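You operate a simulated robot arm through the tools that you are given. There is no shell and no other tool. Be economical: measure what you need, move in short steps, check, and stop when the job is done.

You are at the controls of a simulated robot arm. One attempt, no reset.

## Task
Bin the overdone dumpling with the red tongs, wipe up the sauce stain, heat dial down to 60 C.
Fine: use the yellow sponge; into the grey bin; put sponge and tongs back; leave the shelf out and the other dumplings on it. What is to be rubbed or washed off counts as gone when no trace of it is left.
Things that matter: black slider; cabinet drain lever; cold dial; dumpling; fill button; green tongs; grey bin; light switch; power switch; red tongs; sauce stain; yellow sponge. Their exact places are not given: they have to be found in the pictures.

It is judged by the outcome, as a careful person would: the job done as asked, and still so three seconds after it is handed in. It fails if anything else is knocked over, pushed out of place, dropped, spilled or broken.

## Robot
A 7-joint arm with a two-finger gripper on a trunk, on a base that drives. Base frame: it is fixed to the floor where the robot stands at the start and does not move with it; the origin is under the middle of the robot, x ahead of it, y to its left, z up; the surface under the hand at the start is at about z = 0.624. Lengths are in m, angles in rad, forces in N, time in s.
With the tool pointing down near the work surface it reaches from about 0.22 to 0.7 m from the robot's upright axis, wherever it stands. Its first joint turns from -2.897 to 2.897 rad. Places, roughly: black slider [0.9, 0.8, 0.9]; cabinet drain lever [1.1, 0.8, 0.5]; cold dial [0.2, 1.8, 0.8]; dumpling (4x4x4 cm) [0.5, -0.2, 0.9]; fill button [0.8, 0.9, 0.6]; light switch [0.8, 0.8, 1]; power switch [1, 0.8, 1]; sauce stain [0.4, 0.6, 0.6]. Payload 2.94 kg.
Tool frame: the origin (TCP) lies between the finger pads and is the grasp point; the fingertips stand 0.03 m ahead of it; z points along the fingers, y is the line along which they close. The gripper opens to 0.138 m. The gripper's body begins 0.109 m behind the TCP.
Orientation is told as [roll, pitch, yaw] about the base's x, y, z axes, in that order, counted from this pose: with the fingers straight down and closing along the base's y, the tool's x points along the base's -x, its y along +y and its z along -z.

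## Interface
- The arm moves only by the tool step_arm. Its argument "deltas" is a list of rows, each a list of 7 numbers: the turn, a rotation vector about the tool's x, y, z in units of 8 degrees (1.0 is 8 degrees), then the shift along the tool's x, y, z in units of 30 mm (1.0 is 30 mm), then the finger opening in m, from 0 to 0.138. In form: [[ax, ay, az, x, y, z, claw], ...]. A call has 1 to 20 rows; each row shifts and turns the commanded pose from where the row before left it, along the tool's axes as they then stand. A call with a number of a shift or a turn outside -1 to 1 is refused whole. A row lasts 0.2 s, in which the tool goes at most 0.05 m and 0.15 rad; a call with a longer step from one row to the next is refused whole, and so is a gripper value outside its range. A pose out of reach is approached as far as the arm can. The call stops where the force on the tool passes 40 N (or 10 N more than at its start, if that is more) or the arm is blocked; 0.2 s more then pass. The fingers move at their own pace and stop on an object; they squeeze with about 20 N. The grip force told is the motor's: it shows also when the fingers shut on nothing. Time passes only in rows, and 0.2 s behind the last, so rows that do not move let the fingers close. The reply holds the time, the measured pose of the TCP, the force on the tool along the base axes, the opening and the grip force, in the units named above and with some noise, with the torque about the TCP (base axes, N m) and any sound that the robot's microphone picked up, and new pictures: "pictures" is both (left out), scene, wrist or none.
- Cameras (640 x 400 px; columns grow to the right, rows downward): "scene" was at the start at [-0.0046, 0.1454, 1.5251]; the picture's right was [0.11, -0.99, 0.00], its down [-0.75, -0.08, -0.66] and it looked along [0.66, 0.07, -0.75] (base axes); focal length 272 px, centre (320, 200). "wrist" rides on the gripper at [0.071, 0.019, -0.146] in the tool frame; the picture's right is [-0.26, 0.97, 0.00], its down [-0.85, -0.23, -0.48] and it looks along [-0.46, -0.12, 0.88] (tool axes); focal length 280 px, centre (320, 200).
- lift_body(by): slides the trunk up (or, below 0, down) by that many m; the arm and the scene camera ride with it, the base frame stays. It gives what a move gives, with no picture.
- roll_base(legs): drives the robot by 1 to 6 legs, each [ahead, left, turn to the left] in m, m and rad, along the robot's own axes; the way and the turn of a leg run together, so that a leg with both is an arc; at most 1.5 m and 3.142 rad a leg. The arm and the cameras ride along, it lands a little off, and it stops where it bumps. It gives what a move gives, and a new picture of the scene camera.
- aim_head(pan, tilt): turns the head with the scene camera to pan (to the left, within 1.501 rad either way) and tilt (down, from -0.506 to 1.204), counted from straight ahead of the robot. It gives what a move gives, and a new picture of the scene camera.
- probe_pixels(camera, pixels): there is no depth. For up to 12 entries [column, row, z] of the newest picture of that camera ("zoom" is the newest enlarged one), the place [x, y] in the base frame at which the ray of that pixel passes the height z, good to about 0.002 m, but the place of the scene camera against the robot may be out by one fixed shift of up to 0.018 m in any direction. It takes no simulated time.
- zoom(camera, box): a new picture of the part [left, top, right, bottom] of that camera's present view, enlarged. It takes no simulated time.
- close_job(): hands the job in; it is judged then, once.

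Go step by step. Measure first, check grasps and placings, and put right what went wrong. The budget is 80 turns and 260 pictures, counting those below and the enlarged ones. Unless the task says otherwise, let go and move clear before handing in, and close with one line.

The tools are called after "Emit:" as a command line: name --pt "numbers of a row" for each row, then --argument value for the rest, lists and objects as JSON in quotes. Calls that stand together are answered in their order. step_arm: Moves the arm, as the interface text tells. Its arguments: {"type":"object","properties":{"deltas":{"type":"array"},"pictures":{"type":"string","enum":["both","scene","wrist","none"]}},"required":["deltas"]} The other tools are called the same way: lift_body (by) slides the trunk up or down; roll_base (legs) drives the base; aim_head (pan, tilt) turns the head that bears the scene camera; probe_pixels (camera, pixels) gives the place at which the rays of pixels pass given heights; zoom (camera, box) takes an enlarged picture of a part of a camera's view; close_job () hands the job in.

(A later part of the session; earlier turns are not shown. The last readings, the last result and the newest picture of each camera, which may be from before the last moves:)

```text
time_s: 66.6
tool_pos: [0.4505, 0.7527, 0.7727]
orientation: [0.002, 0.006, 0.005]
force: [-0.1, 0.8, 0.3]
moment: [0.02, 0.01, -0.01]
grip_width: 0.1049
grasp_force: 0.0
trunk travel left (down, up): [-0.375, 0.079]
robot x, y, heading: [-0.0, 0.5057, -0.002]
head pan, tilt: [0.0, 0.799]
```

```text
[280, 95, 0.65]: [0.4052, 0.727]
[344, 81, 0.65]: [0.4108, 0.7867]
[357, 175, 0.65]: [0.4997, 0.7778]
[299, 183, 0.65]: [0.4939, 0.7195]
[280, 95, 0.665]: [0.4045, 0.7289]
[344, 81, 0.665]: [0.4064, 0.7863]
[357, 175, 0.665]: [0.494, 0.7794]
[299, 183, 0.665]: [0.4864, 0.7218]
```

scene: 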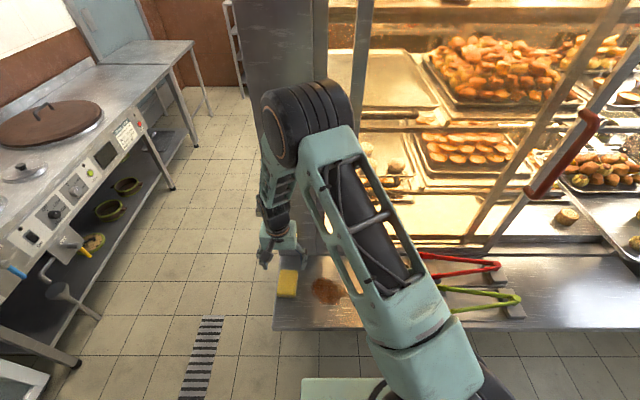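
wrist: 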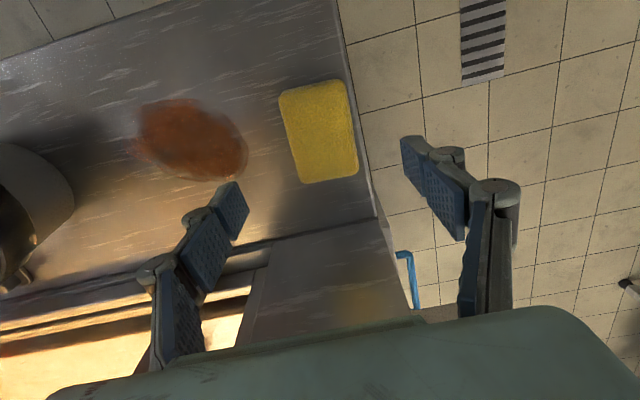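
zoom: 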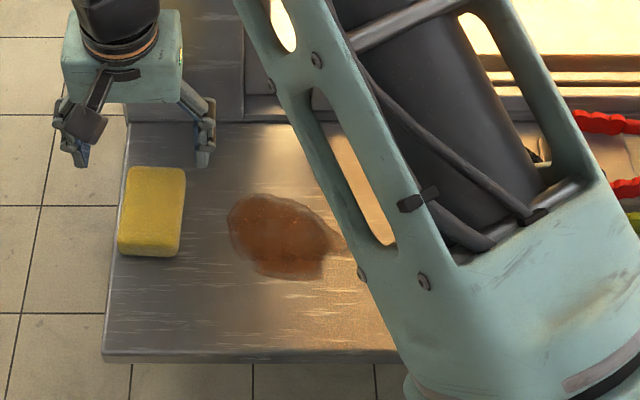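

Centred on (0.451,0.753). I descend and close on the sponge.

Emit:
step_arm --pt "0 0 0 0 0 1 0.105" --pt "0 0 0 0 0 1 0.1" --pt "0 0 0 0 0 1 0.1" --pt "0 0 0 0 0 0.65 0.1" --pt "0 0 0 0 0 0 0.08" --pt "0 0 0 0 0 0 0.07" --pt "0 0 0 0 0 0 0.06" --pt "0 0 0 0 0 0 0.05" --pt "0 0 0 0 0 0 0.05"

Emit:
zoom --camera "scene" --box '[240, 220, 400, 340]'

```text
time_s: 68.6
tool_pos: [0.4486, 0.7538, 0.665]
orientation: [0.002, 0.008, 0.006]
force: [0.2, 0.7, 0.1]
moment: [0.0, 0.01, -0.02]
grip_width: 0.065
grasp_force: 19.9
trunk travel left (down, up): [-0.375, 0.079]
robot x, y, heading: [-0.0016, 0.5024, 0.003]
head pan, tilt: [0.0, 0.799]
```

scene: 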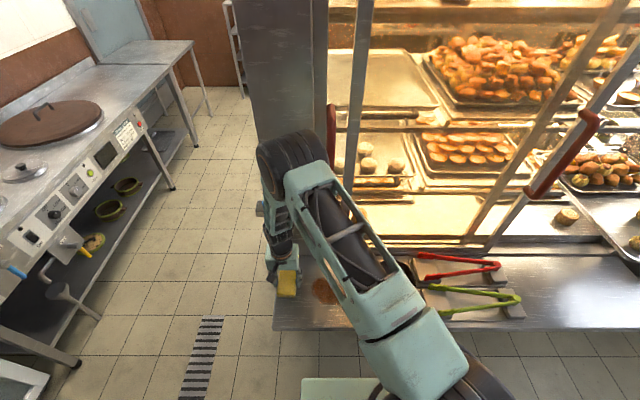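
wrist: 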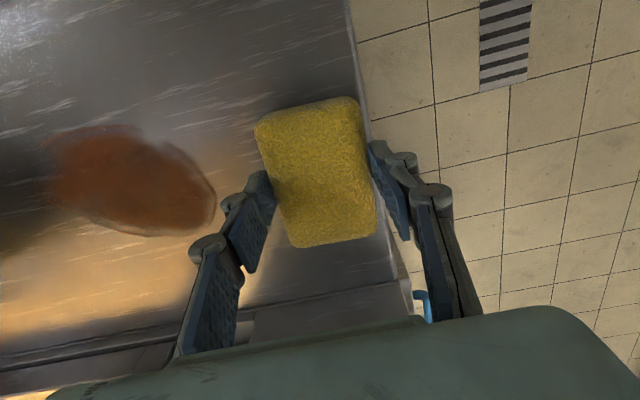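

```text
3.33 times, centred on (320, 280) of scene
```

zoom: 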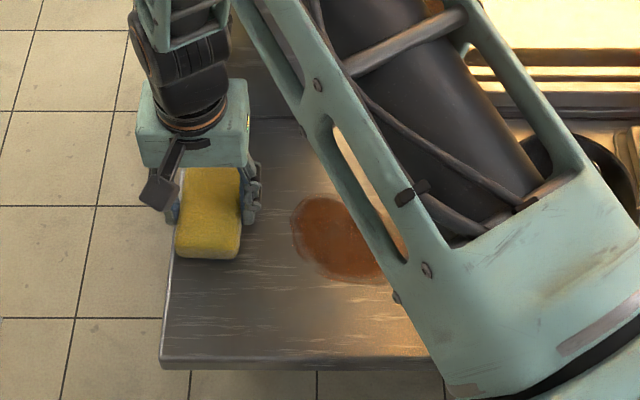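

The sponge is held (0.065, 19.9 N). I carry it just above the surface to the stain's edge and set it down with light pressure.

Emit:
step_arm --pt "0 0 0 0 0 -0.4 0.05" --pt "0 0 0 0.3 -1 0 0.05" --pt "0 0 0 0.3 -1 0 0.05" --pt "0 0 0 0 0 0.4 0.05" --pt "0 0 0 0 0 0.07 0.05" --pt "0 0 0 0 0 0 0.05" --pictures "wrist"

```text
time_s: 70.0
tool_pos: [0.4303, 0.692, 0.6637]
orientation: [0.002, 0.006, 0.003]
force: [-5.5, -0.5, 20.1]
moment: [-0.05, 0.11, -0.47]
grip_width: 0.0649
grasp_force: 20.8
trunk travel left (down, up): [-0.375, 0.079]
robot x, y, heading: [0.0007, 0.5006, 0.004]
head pan, tilt: [0.0, 0.799]
```

wrist: 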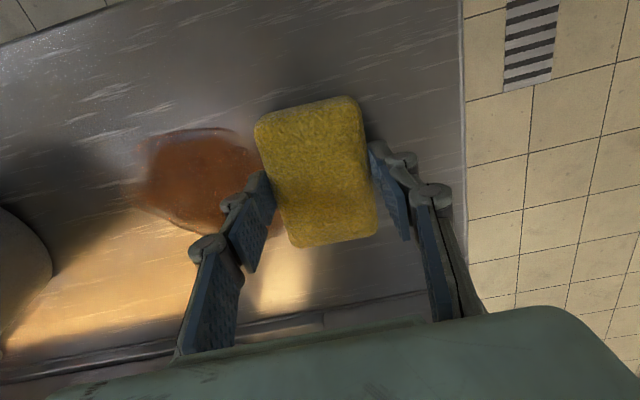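

Pressing with 20 N; I ease a little and wipe back and forth across the stain.

Emit:
step_arm --pt "0 0 0 0 0 -0.025 0.05" --pt "0 0 0 0 -0.8 0 0.05" --pt "0 0 0 0 -0.8 0 0.05" --pt "0 0 0 0 -0.8 0 0.05" --pt "0 0 0 0 -0.8 0 0.05" --pt "0 0 0 0 -0.8 0 0.05" --pt "0 0 0 0 -0.7 0 0.05" --pt "0 0 0 0.5 0 0 0.05" --pt "0 0 0 0 0.8 0 0.05" --pt "0 0 0 0 0.8 0 0.05" --pt "0 0 0 0 0.8 0 0.05" --pt "0 0 0 0 0.8 0 0.05" --pt "0 0 0 0 0.8 0 0.05" --pt "0 0 0 0 0.7 0 0.05" --pt "0 0 0 0 0 0 0.05"

```text
time_s: 73.2
tool_pos: [0.4148, 0.6923, 0.6604]
orientation: [0.001, 0.008, 0.006]
force: [-0.6, 0.9, 4.0]
moment: [-0.05, -0.13, 0.0]
grip_width: 0.0641
grasp_force: 20.4
trunk travel left (down, up): [-0.375, 0.079]
robot x, y, heading: [-0.0006, 0.5034, 0.002]
head pan, tilt: [0.0, 0.799]
```

scene: 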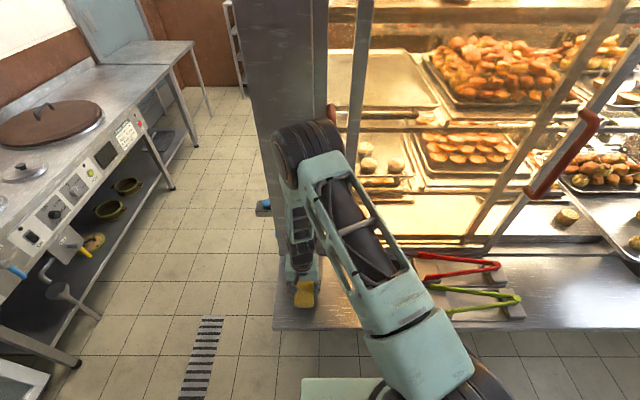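
wrist: 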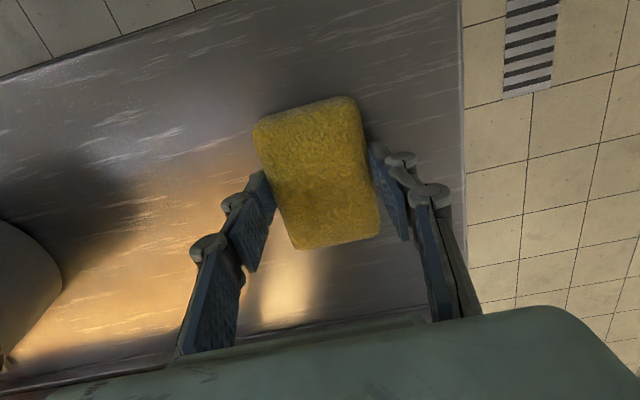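

The stain appears gone. I do one more pass on the cabinet side for certainty, then return the sponge to its spot.

Emit:
step_arm --pt "0 0 0 -1 0 0 0.05" --pt "0 0 0 0 -0.9 0 0.05" --pt "0 0 0 0 -0.9 0 0.05" --pt "0 0 0 0 -0.9 0 0.05" --pt "0 0 0 0 -0.9 0 0.05" --pt "0 0 0 0 -0.9 0 0.05" --pt "0 0 0 0.4 0 0 0.05" --pt "0 0 0 0 0.9 0 0.05" --pt "0 0 0 0 0.9 0 0.05" --pt "0 0 0 0 0.9 0 0.05" --pt "0 0 0 0 0.9 0 0.05" --pt "0 0 0 0 0.9 0 0.05" --pt "0 0 0 -0.2 0 -0.5 0.05" --pt "0 0 0 -0.3 1 0 0.05" --pt "0 0 0 0 1 0 0.05" --pt "0 0 0 0 0 0 0.05"

Emit:
zoom --camera "wrist" --box '[0, 0, 400, 300]'

```text
time_s: 76.6
tool_pos: [0.4503, 0.7535, 0.6773]
orientation: [0.002, 0.006, 0.006]
force: [-0.9, -0.3, -0.1]
moment: [0.04, 0.02, 0.0]
grip_width: 0.064
grasp_force: 20.0
trunk travel left (down, up): [-0.375, 0.079]
robot x, y, heading: [-0.0032, 0.5034, -0.002]
head pan, tilt: [0.0, 0.799]
```

scene: 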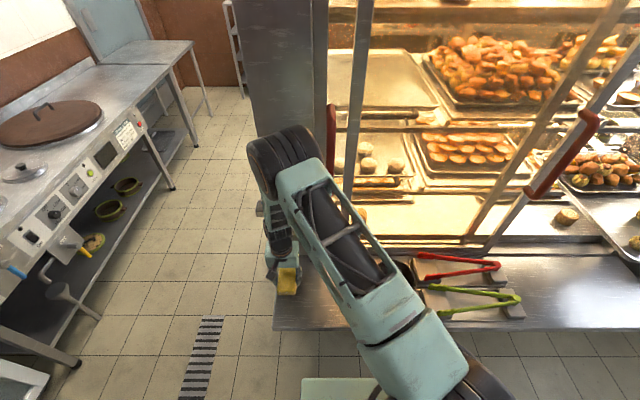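
wrist: 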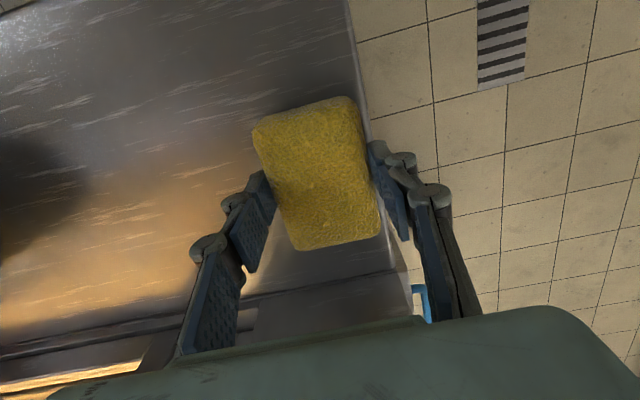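

```text
1.33 times, centred on (200, 150) of wrist
```

zoom: 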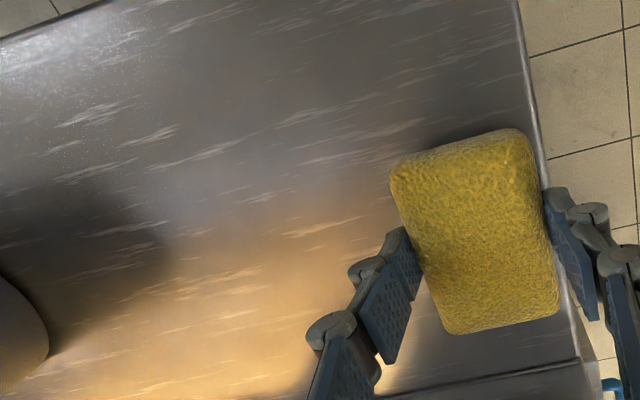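

Surface is clean. I set the sponge down at its place, release and rise.

Emit:
step_arm --pt "0 0 0 0 0 0.52 0.05" --pt "0 0 0 0 0 0 0.065" --pt "0 0 0 0 0 0 0.08" --pt "0 0 0 0 0 0 0.1" --pt "0 0 0 0 0 0 0.11" --pt "0 0 0 0 0 -1 0.11" --pt "0 0 0 0 0 -1 0.11" --pt "0 0 0 0 0 -1 0.11" --pt "0 0 0 0 0 -1 0.11" --pt "0 0 0 0.8 -0.5 -1 0.11" --pt "0 0 0 0.8 -0.5 -1 0.11" --pt "0 0 0 0.8 -0.5 -1 0.11" --pt "0 0 0 0.8 -0.5 -1 0.11" --pt "0 0 0 0.8 -0.5 -1 0.11" --pt "0 0 0 0.8 -0.5 -1 0.11" --pt "0 0 0 0 0 -1 0.11" --pt "0 0 0 0 0 0 0.11"

Emit:
zoom --camera "wrist" --box '[100, 50, 480, 290]'

Emit:
zoom --camera "scene" --box '[240, 160, 400, 340]'

```text
time_s: 80.2
tool_pos: [0.3066, 0.6635, 0.9918]
orientation: [0.0, 0.008, 0.006]
force: [0.3, 0.1, 0.2]
moment: [0.0, 0.01, 0.02]
grip_width: 0.11
grasp_force: 0.0
trunk travel left (down, up): [-0.375, 0.079]
robot x, y, heading: [0.0009, 0.5062, 0.0]
head pan, tilt: [0.0, 0.799]
```

scene: 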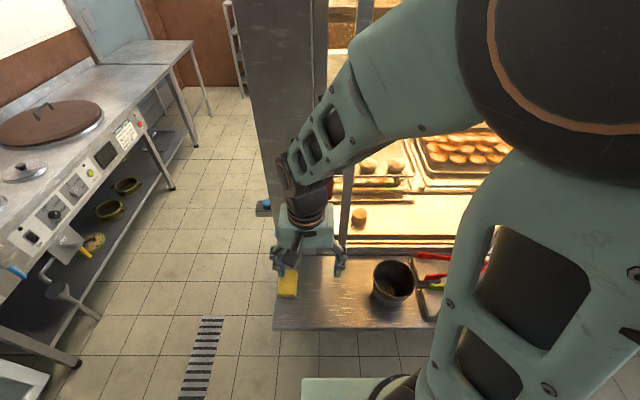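
wrist: 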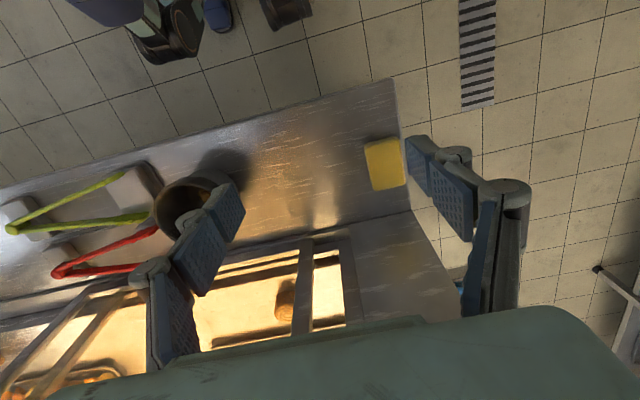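

```text
1.67 times, centred on (290, 170) of wrist
```

zoom: 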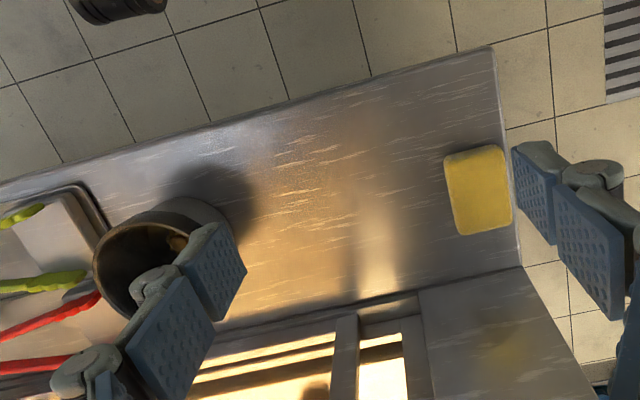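

```text
2.22 times, centred on (320, 250) of scene
```

zoom: 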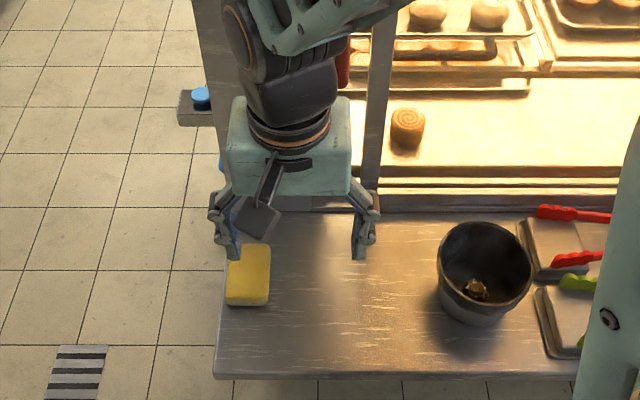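

Stain gone, sponge in place. Now I look left to judge the free floor before driving to the cabinet's left side.

Emit:
probe_pixels --camera "scene" --pixels '[[78, 362, 0.0], [172, 188, 0.0], [60, 340, 0.8], [198, 145, 0.0], [150, 85, 0.85], [140, 170, 0.85], [265, 205, 0.6], [245, 95, 0.0]]'

Emit:
aim_head --pan 0.9 --tilt 0.8

```text
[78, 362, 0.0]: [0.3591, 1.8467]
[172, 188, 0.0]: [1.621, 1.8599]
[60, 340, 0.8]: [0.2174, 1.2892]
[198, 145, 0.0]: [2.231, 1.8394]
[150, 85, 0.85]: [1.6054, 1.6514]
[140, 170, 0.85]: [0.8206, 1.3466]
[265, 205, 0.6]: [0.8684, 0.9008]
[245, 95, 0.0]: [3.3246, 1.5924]
```

```text
time_s: 81.4
tool_pos: [0.3062, 0.6639, 0.9909]
orientation: [0.002, 0.006, 0.005]
force: [-0.8, 0.3, -0.2]
moment: [-0.01, 0.01, 0.01]
grip_width: 0.1099
grasp_force: 0.1
trunk travel left (down, up): [-0.375, 0.079]
robot x, y, heading: [0.002, 0.5049, 0.001]
head pan, tilt: [0.901, 0.799]
```

scene: 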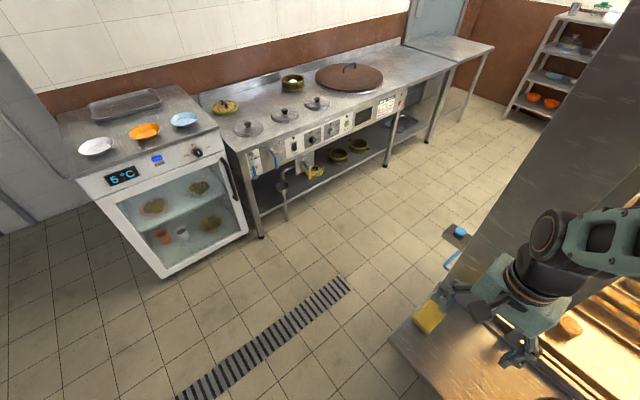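

The aisle is about 1.05 m wide (cabinet side y≈0.8, stove front y≈1.85). I drive left, then ahead, then turn to face the cabinet's left side.

Emit:
roll_base --legs '[[0, 0.82, 0], [0.85, 0, 0], [0, 0, -1.5708]]'

Emit:
aim_head --pan 0.0 --tilt 0.75

```text
time_s: 97.0
tool_pos: [0.988, 1.0218, 0.9912]
orientation: [0.001, 0.008, -1.579]
force: [0.3, 0.4, 0.6]
moment: [0.01, 0.01, 0.0]
grip_width: 0.11
grasp_force: 0.0
trunk travel left (down, up): [-0.375, 0.079]
robot x, y, heading: [0.8303, 1.3329, -1.581]
head pan, tilt: [0.901, 0.799]
```

scene: 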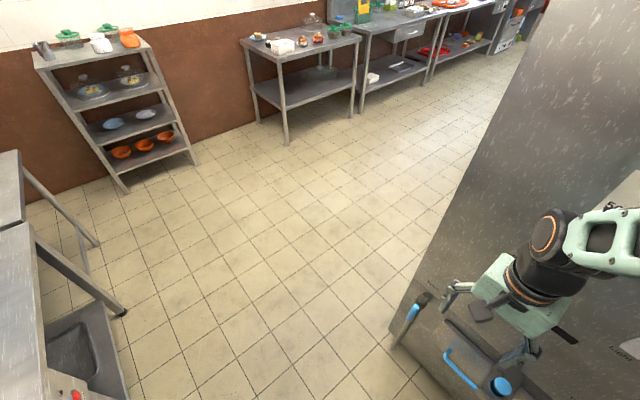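

```text
time_s: 98.2
tool_pos: [0.9887, 1.0239, 0.991]
orientation: [0.001, 0.006, -1.58]
force: [-0.3, -0.2, -0.5]
moment: [0.0, -0.03, 0.01]
grip_width: 0.1101
grasp_force: 0.0
trunk travel left (down, up): [-0.375, 0.079]
robot x, y, heading: [0.837, 1.3363, -1.584]
head pan, tilt: [0.0, 0.75]
```

scene: 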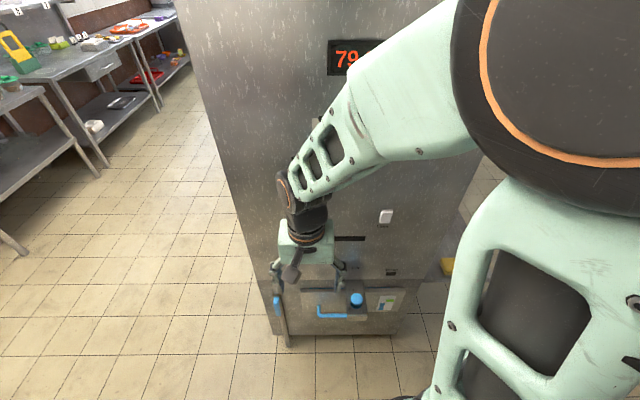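

A red "79" display is at (347,58). The arm hides the panel; I swing the tool aside to the robot's left and look higher.

Emit:
step_arm --pt "0 0 0 0.3 1 0 0.06" --pt "0 0 0 0.3 1 0 0.03" --pt "0 0 0 0.3 1 0 0.02" --pt "0 0 0 0.3 1 0 0.0" --pt "0 0 0 0.3 1 0 0.0" --pt "0 0 0 0.3 1 0 0.0" --pt "0 0 0 0.3 1 0 0.0" --pt "0 0 0 0.3 1 0 0.0" --pt "0 0 0 0 0 0 0.0" --pictures "wrist"

Emit:
aim_head --pan 0.0 --tilt 0.5

```text
time_s: 100.2
tool_pos: [1.2298, 1.0951, 0.991]
orientation: [0.0, 0.006, -1.58]
force: [-0.8, -0.5, 0.7]
moment: [-0.02, 0.04, -0.02]
grip_width: 0.0
grasp_force: 19.9
trunk travel left (down, up): [-0.375, 0.079]
robot x, y, heading: [0.8363, 1.3338, -1.581]
head pan, tilt: [0.0, 0.75]
```

wrist: 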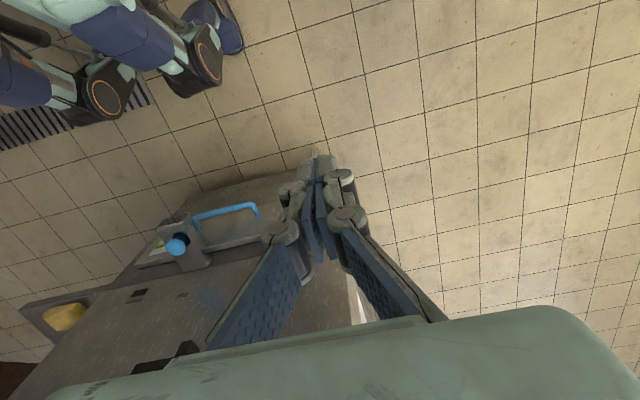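

```text
time_s: 101.0
tool_pos: [1.2291, 1.095, 0.9917]
orientation: [0.003, 0.006, -1.579]
force: [-0.8, 0.9, 0.0]
moment: [-0.01, 0.01, -0.02]
grip_width: 0.0001
grasp_force: 20.0
trunk travel left (down, up): [-0.375, 0.079]
robot x, y, heading: [0.8283, 1.3296, -1.582]
head pan, tilt: [0.0, 0.499]
```

scene: 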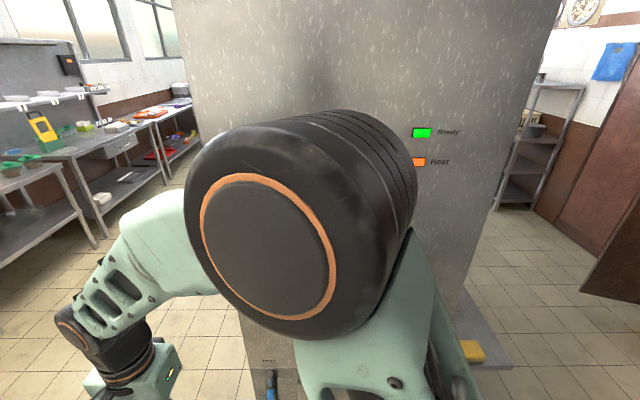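

Elbow now hides the panel. I bring the tool back in front, turn the robot right and look at the panel with the head panned left.

Emit:
step_arm --pt "0 0 0 -0.1 -1 0 0.0" --pt "0 0 0 -0.1 -1 0 0.0" --pt "0 0 0 -0.1 -1 0 0.0" --pt "0 0 0 -0.1 -1 0 0.0" --pt "0 0 0 -0.1 -1 0 0.0" --pt "0 0 0 -0.1 -1 0 0.0" --pt "0 0 0 -0.1 -1 0 0.0" --pt "0 0 0 -0.1 -1 0 0.0" --pt "0 0 0 -0.1 -1 0 0.0" --pt "0 0 0 -0.1 -1 0 0.0" --pt "0 0 0 -0.1 -1 0 0.0" --pt "0 0 0 -0.1 -1 0 0.0" --pictures "none"

Emit:
roll_base --legs '[[0, 0, -1.1]]'

Emit:
aim_head --pan 1.15 --tilt 0.65

```text
time_s: 103.6
tool_pos: [0.866, 1.0617, 0.9884]
orientation: [-0.001, 0.017, -1.579]
force: [0.2, 0.0, -0.2]
moment: [0.0, 0.03, -0.02]
grip_width: 0.0
grasp_force: 19.7
trunk travel left (down, up): [-0.375, 0.079]
robot x, y, heading: [0.8322, 1.3312, -1.58]
head pan, tilt: [0.0, 0.499]
```

```text
time_s: 106.8
tool_pos: [0.6044, 1.1796, 0.9902]
orientation: [0.0, 0.012, -2.692]
force: [-0.5, -0.3, 0.1]
moment: [0.0, -0.04, -0.01]
grip_width: 0.0
grasp_force: 19.7
trunk travel left (down, up): [-0.375, 0.079]
robot x, y, heading: [0.8375, 1.3298, -2.694]
head pan, tilt: [0.0, 0.499]
```

scene: 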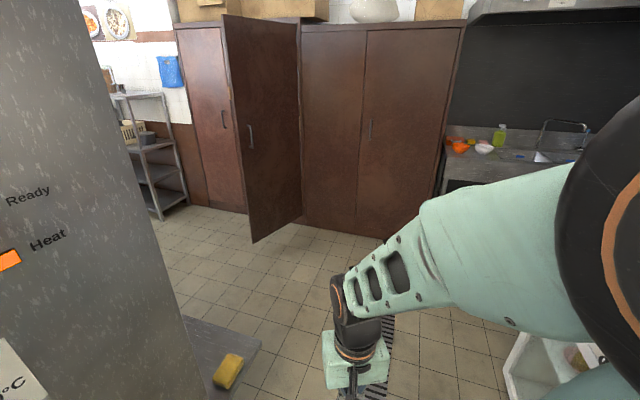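

```text
time_s: 108.2
tool_pos: [0.6046, 1.1809, 0.9898]
orientation: [-0.002, 0.018, -2.693]
force: [-0.1, 0.2, 0.0]
moment: [-0.04, -0.01, -0.01]
grip_width: 0.0
grasp_force: 20.4
trunk travel left (down, up): [-0.375, 0.079]
robot x, y, heading: [0.8342, 1.3345, -2.693]
head pan, tilt: [1.15, 0.649]
```

scene: 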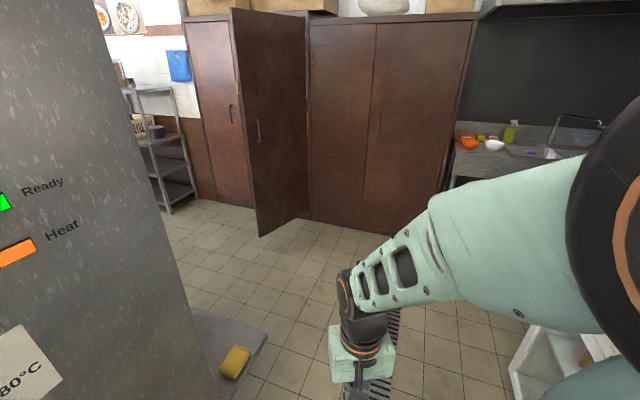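

The picture hardly changed although pan reads 1.15; I check with a fresh enlarged view.

Emit:
zoom --camera "scene" --box '[0, 0, 640, 400]'

```text
1.00 times, centred on (320, 200) of scene (not enlarged: the box is as wide or as high as the picture)
```

zoom: 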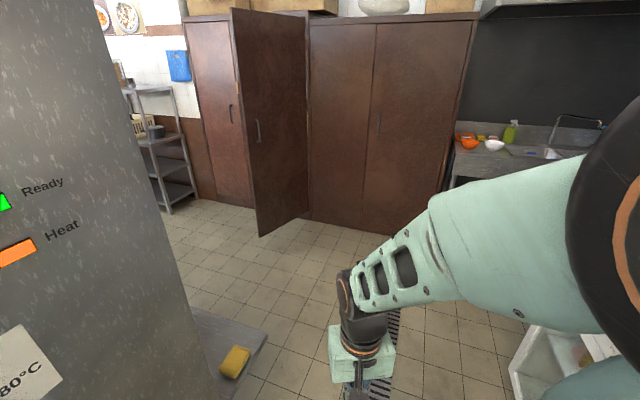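

Emit:
aim_head --pan 1.1 --tilt 0.6

```text
time_s: 108.8
tool_pos: [0.6047, 1.1796, 0.9882]
orientation: [-0.001, 0.018, -2.691]
force: [-0.1, -0.2, 0.0]
moment: [-0.01, -0.02, -0.01]
grip_width: 0.0
grasp_force: 20.4
trunk travel left (down, up): [-0.375, 0.079]
robot x, y, heading: [0.8297, 1.3321, -2.691]
head pan, tilt: [1.1, 0.6]
```

scene: 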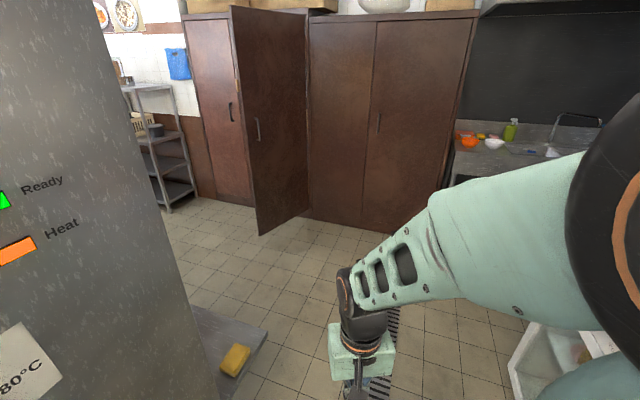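

Emit:
probe_pixels --camera "scene" --pixels '[[237, 361, 0.65], [320, 200, 0.0]]'

Emit:
aim_head --pan 0.4 --tilt 0.6

```text
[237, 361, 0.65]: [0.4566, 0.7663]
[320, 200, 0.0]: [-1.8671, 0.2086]
```

```text
time_s: 109.9
tool_pos: [0.604, 1.1813, 0.9887]
orientation: [-0.001, 0.02, -2.692]
force: [-0.7, 1.3, 1.0]
moment: [0.01, 0.02, -0.01]
grip_width: 0.0
grasp_force: 19.7
trunk travel left (down, up): [-0.375, 0.079]
robot x, y, heading: [0.8355, 1.3312, -2.694]
head pan, tilt: [0.4, 0.6]
```

scene: 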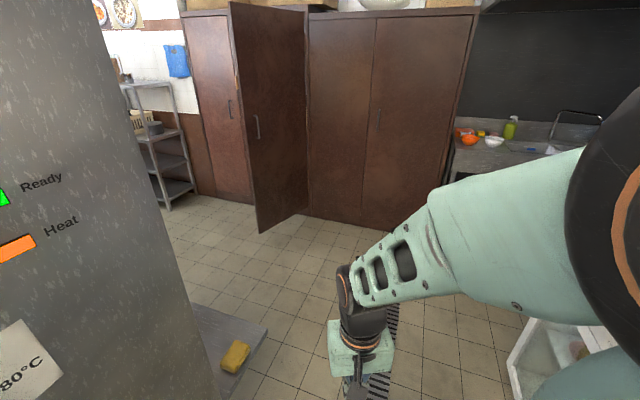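

The head seems jammed (picture no longer follows, though readings change); probing still gives right places, so I steer the view with the base: turn left 0.45 rad.

Emit:
roll_base --legs '[[0, 0, 0.5]]'

```text
time_s: 111.7
tool_pos: [0.7036, 1.0907, 0.9874]
orientation: [-0.003, 0.019, -2.195]
force: [0.3, 0.4, -0.6]
moment: [-0.02, -0.05, 0.01]
grip_width: 0.0001
grasp_force: 20.1
trunk travel left (down, up): [-0.375, 0.079]
robot x, y, heading: [0.8295, 1.3301, -2.2]
head pan, tilt: [0.4, 0.6]
```

scene: 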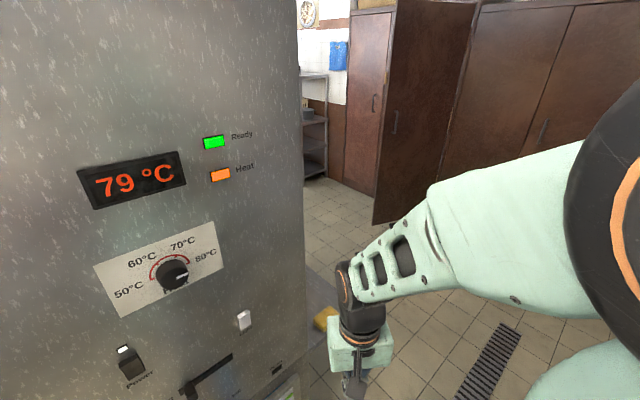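

The heat dial is found at (172,275), with scale 50–80 °C and display 79 °C. I zoom in and measure it.

Emit:
zoom --camera "scene" --box '[70, 200, 250, 330]'

Emit:
probe_pixels --camera "scene" --pixels '[[172, 275, 1.1], [172, 275, 1.15], [172, 275, 1.2], [172, 275, 1.05], [203, 247, 1.1], [203, 247, 1.15], [275, 300, 0.9], [320, 320, 0.65]]'

```text
3.08 times, centred on (160, 265) of scene
```

zoom: 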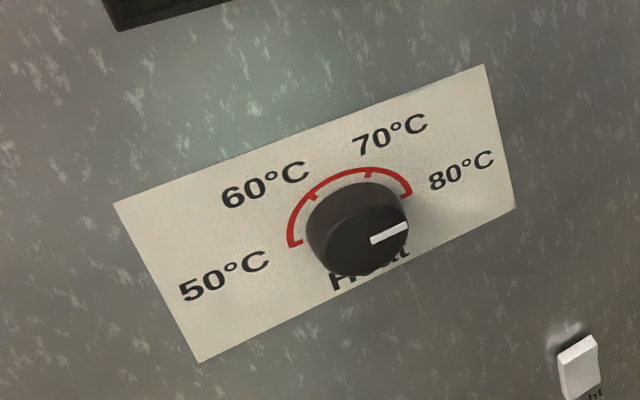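

```text
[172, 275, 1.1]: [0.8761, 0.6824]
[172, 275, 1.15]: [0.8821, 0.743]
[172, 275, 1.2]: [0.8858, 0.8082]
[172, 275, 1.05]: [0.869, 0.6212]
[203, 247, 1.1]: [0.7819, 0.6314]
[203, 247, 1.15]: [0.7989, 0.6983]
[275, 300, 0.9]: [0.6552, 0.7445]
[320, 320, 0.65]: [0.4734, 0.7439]
```

Dial plate: 50 °C on the left (+x), 80 °C on the right, 180° sweep; pointer must go ~120° counter-clockwise. I back off a little, raise and extend the tool, and pitch it to horizontal in the free space.

Emit:
roll_base --legs '[[-0.1, 0, 0]]'

Emit:
step_arm --pt "0 0 0 -1 0 -0.95 0.08" --pt "0 0 0 -1 0 -0.95 0.08" --pt "0 0 0 -1 0 -0.95 0.08" --pt "0 0 0 -1 0 -0.95 0.08" --pt "0 0 0 -1 0 -0.95 0.08" --pt "0 0 0 -1 0 -0.95 0.08" --pt "0 0 0 -1 0 -0.95 0.08" --pt "0 -1 0 0 0 0 0.08" --pt "0 -1 0 0 0 0 0.08" --pt "0 -1 0 0 0 0 0.08" --pt "0 -1 0 0 0 0 0.08" --pt "0 -1 0 0 0 0 0.08" --pt "0 -1 0 0 0 0 0.08" --pt "0 0 0 0 0 0 0.08"

```text
time_s: 112.8
tool_pos: [0.7628, 1.1733, 0.9866]
orientation: [-0.003, 0.027, -2.196]
force: [-0.7, 0.8, 0.0]
moment: [-0.01, 0.03, -0.01]
grip_width: 0.0001
grasp_force: 20.0
trunk travel left (down, up): [-0.375, 0.079]
robot x, y, heading: [0.8939, 1.4141, -2.194]
head pan, tilt: [0.4, 0.6]
```

scene: 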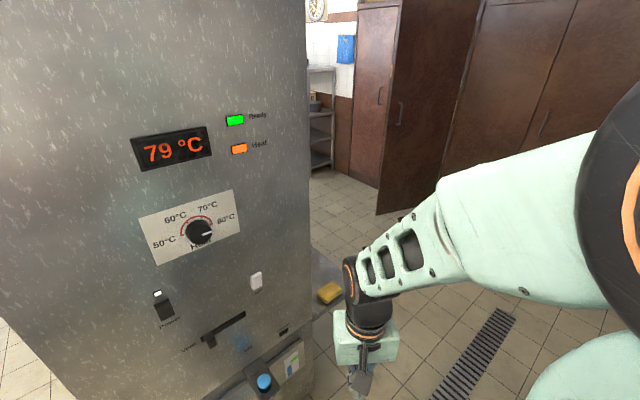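

```text
time_s: 115.8
tool_pos: [0.6481, 0.9929, 1.1679]
orientation: [0.004, -0.782, -2.172]
force: [6.2, -2.9, 1.4]
moment: [0.3, 0.43, -0.55]
grip_width: 0.08
grasp_force: 0.1
trunk travel left (down, up): [-0.375, 0.079]
robot x, y, heading: [0.8919, 1.4106, -2.193]
head pan, tilt: [0.4, 0.6]
```

scene: 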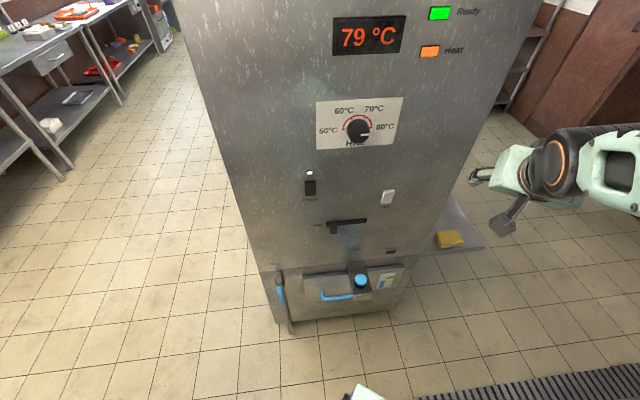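
wrist: 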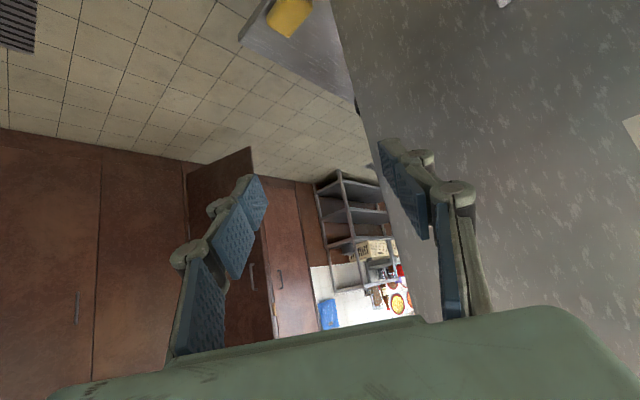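

The head view is free again (the arm had blocked it) and the whole panel is visible: dial at (357,131), display 79 °C. I measure the dial and its scale.

Emit:
probe_pixels --camera "scene" --pixels '[[357, 131, 1.14], [357, 131, 1.17], [357, 131, 1.2], [357, 131, 1.23], [388, 197, 1.0], [388, 197, 1.03], [310, 190, 1.0], [318, 125, 1.2], [402, 118, 1.2], [440, 258, 0.7]]'

Emit:
zoom --camera "scene" --box '[300, 80, 420, 160]'

```text
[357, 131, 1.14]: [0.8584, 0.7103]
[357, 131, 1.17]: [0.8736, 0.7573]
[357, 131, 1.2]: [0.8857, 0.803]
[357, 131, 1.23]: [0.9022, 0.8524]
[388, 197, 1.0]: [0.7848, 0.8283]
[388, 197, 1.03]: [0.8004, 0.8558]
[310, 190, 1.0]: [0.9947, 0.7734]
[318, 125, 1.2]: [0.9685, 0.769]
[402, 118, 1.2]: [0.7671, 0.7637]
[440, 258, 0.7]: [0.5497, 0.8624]
```

```text
5.00 times, centred on (360, 120) of scene
```

zoom: 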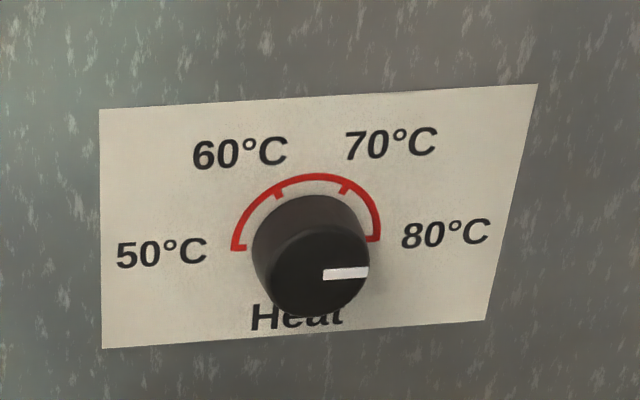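

Knob centre ≈(0.886, 0.82, 1.205). The last step left a 7 N reading, so I check with a short null step before continuing.

Emit:
step_arm --pt "0 0 0 0 0 0 0.08" --pt "0 -0.5 0 0 0 0 0.08" --pictures "scene"

```text
time_s: 116.6
tool_pos: [0.6343, 1.0005, 1.1302]
orientation: [0.018, -0.77, -2.222]
force: [0.1, -0.7, 0.2]
moment: [0.05, -0.01, -0.01]
grip_width: 0.0801
grasp_force: 0.1
trunk travel left (down, up): [-0.375, 0.079]
robot x, y, heading: [0.8901, 1.4148, -2.199]
head pan, tilt: [0.4, 0.6]
stopped in row 2: the arm was blocked; the commanded pose is now the measured one
```

scene: 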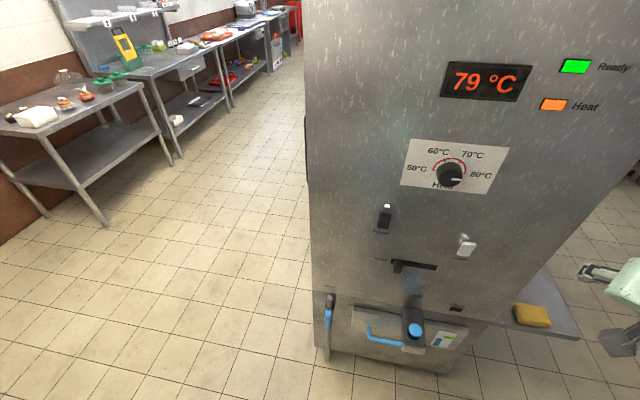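

The arm was blocked (elbow against the head when folded). I undo the pitch, and will work from farther away: drive to about (0.4,1.4) facing the dial diagonally.

Emit:
step_arm --pt "0 1 0 0 0 0 0.08" --pt "0 1 0 0 0 0 0.08" --pt "0 1 0 0 0 0 0.08" --pt "0 1 0 0 0 0 0.08" --pt "0 1 0 0 0 0 0.08" --pt "0 0.5 0 0 0 0 0.08" --pt "0 0 0 0 0 0 0.08" --pictures "none"

Emit:
aim_head --pan 0.0 --tilt 0.5

Emit:
roll_base --legs '[[0.288, -0.396, 0], [0, 0, 1.35]]'

```text
time_s: 118.2
tool_pos: [0.6345, 1.0011, 1.135]
orientation: [0.01, -0.008, -2.206]
force: [0.3, -0.2, -0.5]
moment: [-0.02, 0.0, 0.01]
grip_width: 0.0799
grasp_force: 0.0
trunk travel left (down, up): [-0.375, 0.079]
robot x, y, heading: [0.8915, 1.4135, -2.196]
head pan, tilt: [0.4, 0.6]
```

```text
time_s: 119.1
tool_pos: [0.6345, 0.9991, 1.134]
orientation: [0.012, -0.011, -2.207]
force: [0.0, 0.0, 0.1]
moment: [0.0, -0.02, 0.02]
grip_width: 0.0802
grasp_force: 0.0
trunk travel left (down, up): [-0.375, 0.079]
robot x, y, heading: [0.8906, 1.4126, -2.192]
head pan, tilt: [0.0, 0.499]
```

scene: 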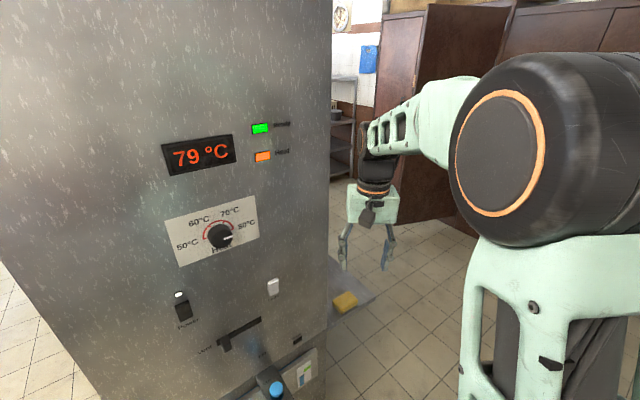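

```text
time_s: 126.5
tool_pos: [0.7402, 1.0683, 1.1342]
orientation: [0.011, -0.01, -0.877]
force: [0.3, -0.1, -0.6]
moment: [0.0, 0.01, -0.04]
grip_width: 0.0802
grasp_force: 0.1
trunk travel left (down, up): [-0.375, 0.079]
robot x, y, heading: [0.3977, 1.4179, -0.874]
head pan, tilt: [0.0, 0.499]
```

scene: 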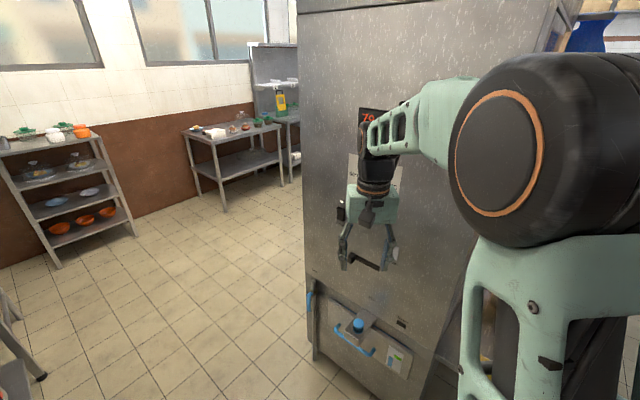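

Now the dial is 0.77 m away diagonally. I extend toward the dial's front, turn the tool to −y and begin the pitch.

Emit:
step_arm --pt "0 0 0 -0.95 0.51 -0.54 0.08" --pt "0 0 0 -0.95 0.51 -0.54 0.08" --pt "0 0 0 -0.95 0.51 -0.54 0.08" --pt "0 0 0 -0.95 0.51 -0.54 0.08" --pt "0 0 1 0 0 0 0.08" --pt "0 0 1 0 0 0 0.08" --pt "0 0 1 0 0 0 0.08" --pt "0 0 1 0 0 0 0.08" --pt "0 0 0.97 0 0 0 0.08" --pt "0 -1 0 0 0 0 0.08" --pt "0 -1 0 0 0 0 0.08" --pt "0 -1 0 0 0 0 0.08" --pt "0 -1 0 0 0 0 0.08" --pt "0 -1 0 0 0 0 0.08" --pt "0 0 0 0 0 0 0.08"

```text
time_s: 129.7
tool_pos: [0.8582, 1.0198, 1.1996]
orientation: [0.022, -0.7, -1.583]
force: [1.0, 0.4, -0.7]
moment: [0.01, 0.01, 0.0]
grip_width: 0.0797
grasp_force: 0.0
trunk travel left (down, up): [-0.375, 0.079]
robot x, y, heading: [0.3984, 1.4158, -0.867]
head pan, tilt: [0.0, 0.499]
```

scene: 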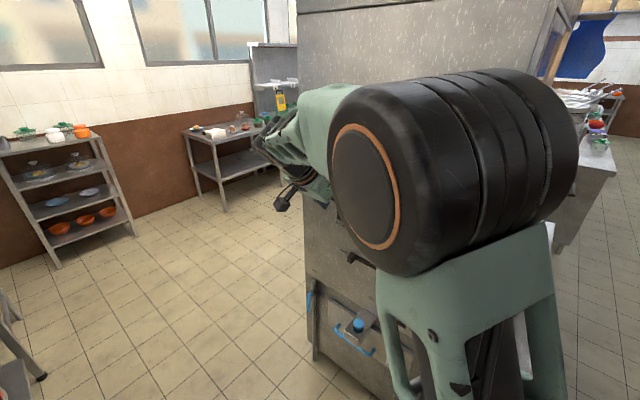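
wrist: 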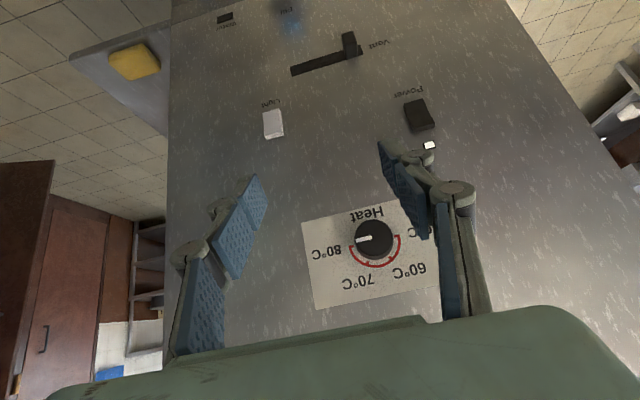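

The wrist camera sees the dial at (373,240), pointer at 80. I complete the pitch to horizontal.

Emit:
step_arm --pt "0 -1 0 0 0 0 0.08" --pt "0 -1 0 0 0 0 0.08" --pt "0 -1 0 0 0 0 0.08" --pt "0 -1 0 0 0 0 0.08" --pt "0 -1 0 0 0 0 0.08" --pt "0 -1 0 0 0 0 0.08" --pt "0 -0.23 0 0 0 0 0.08" --pt "0 0 0 0 0 0 0.08"

```text
time_s: 131.4
tool_pos: [0.858, 1.0191, 1.2005]
orientation: [1.508, -1.558, -3.076]
force: [-1.0, -0.6, -0.5]
moment: [-0.03, 0.01, 0.02]
grip_width: 0.0799
grasp_force: 0.1
trunk travel left (down, up): [-0.375, 0.079]
robot x, y, heading: [0.3976, 1.4163, -0.868]
head pan, tilt: [0.0, 0.499]
```

scene: 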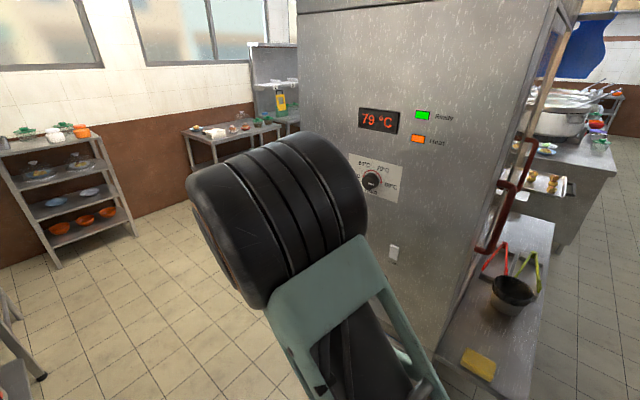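
wrist: 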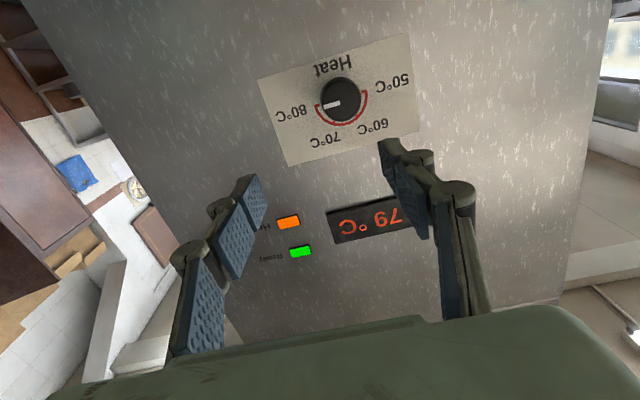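

I triangulate the dial from this wrist view (knob (341,100)) and the scene view (371,181).

Emit:
probe_pixels --camera "wrist" --pixels '[[341, 100, 1.17], [341, 100, 1.18], [341, 100, 1.19], [341, 100, 1.2], [341, 100, 1.21], [341, 100, 1.22], [335, 66, 1.22], [345, 125, 1.18]]'

Emit:
probe_pixels --camera "scene" --pixels '[[371, 181, 1.17], [371, 181, 1.19], [371, 181, 1.21], [371, 181, 1.23]]'

Emit:
zoom --camera "wrist" --box '[240, 20, 440, 180]'

Emit:
zoom --camera "scene" --box '[330, 90, 450, 220]'

```text
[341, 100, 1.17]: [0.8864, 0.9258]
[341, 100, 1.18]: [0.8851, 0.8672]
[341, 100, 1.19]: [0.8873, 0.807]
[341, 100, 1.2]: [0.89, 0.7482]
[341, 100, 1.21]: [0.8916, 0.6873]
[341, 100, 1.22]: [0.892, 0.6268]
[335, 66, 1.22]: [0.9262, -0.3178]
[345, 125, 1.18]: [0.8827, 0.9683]
```

```text
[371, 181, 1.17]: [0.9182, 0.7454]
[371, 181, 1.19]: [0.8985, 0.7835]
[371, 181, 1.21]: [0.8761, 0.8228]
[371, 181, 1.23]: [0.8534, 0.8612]
```

```text
2.50 times, centred on (340, 100) of wrist
```

zoom: 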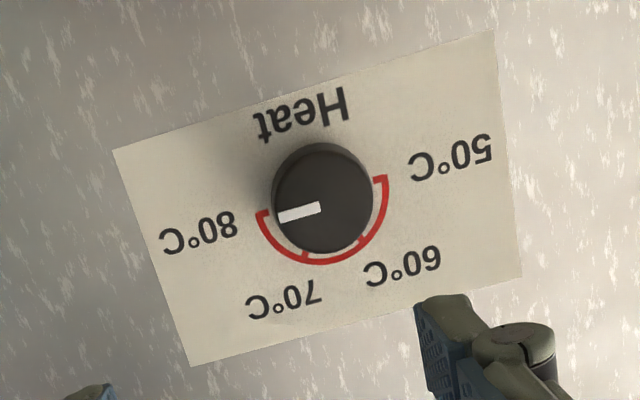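

```text
3.08 times, centred on (390, 155) of scene
```

zoom: 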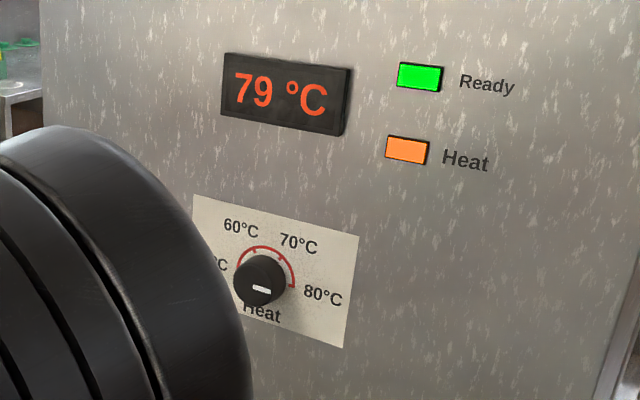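

Knob at x≈0.887, z≈1.188, about 45 mm wide, wall y≈0.797. I align the tool axis with it, pre-roll by +60° and advance halfway.

Emit:
step_arm --pt "0 0 0 0.417 0.967 0 0.09" --pt "0 0 1 0 0 0 0.09" --pt "0 0 1 0 0 0 0.09" --pt "0 0 1 0 0 0 0.09" --pt "0 0 1 0 0 0 0.09" --pt "0 0 1 0 0 0 0.09" --pt "0 0 1 0 0 0 0.09" --pt "0 0 1 0 0 0 0.09" --pt "0 0 0 0 0 1 0.09" --pt "0 0 0 0 0 1 0.09" --pt "0 0 0 0 0 1 0.09" --pt "0 0 0 0 0 0 0.09"

Emit:
zoom --camera "scene" --box '[280, 80, 480, 240]'

```text
time_s: 134.1
tool_pos: [0.889, 0.9285, 1.1796]
orientation: [1.562, -0.77, -3.134]
force: [-0.1, -0.6, -0.1]
moment: [-0.02, -0.03, -0.01]
grip_width: 0.0899
grasp_force: 0.0
out of reach, approached as far as the arm can: row 5, 6, 7
trunk travel left (down, up): [-0.375, 0.079]
robot x, y, heading: [0.3988, 1.4167, -0.867]
head pan, tilt: [0.0, 0.499]
```

scene: 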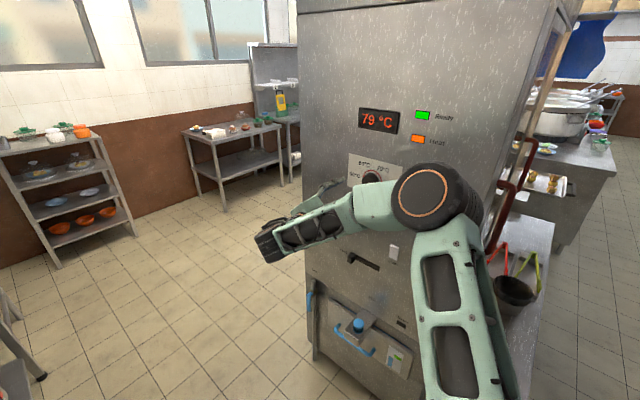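
wrist: 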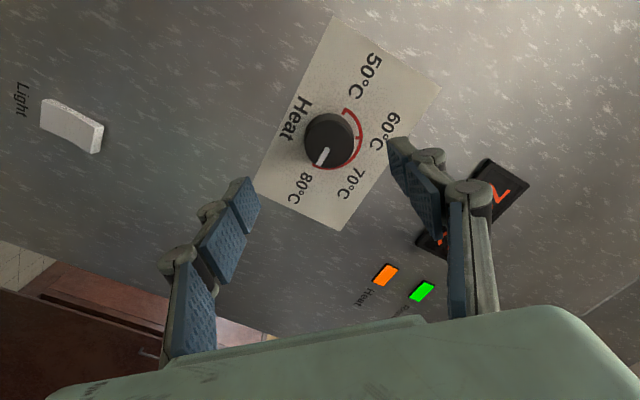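

```text
2.50 times, centred on (380, 160) of scene
```

zoom: 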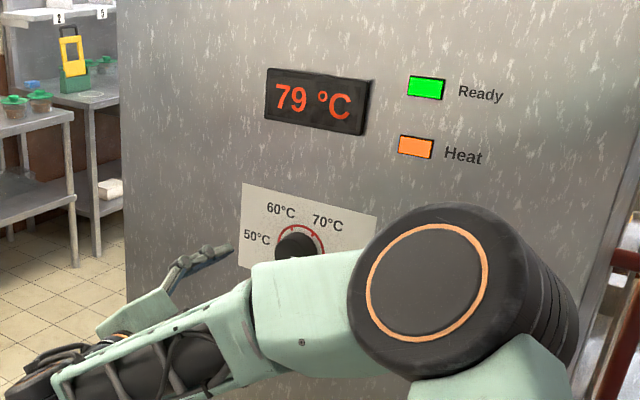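

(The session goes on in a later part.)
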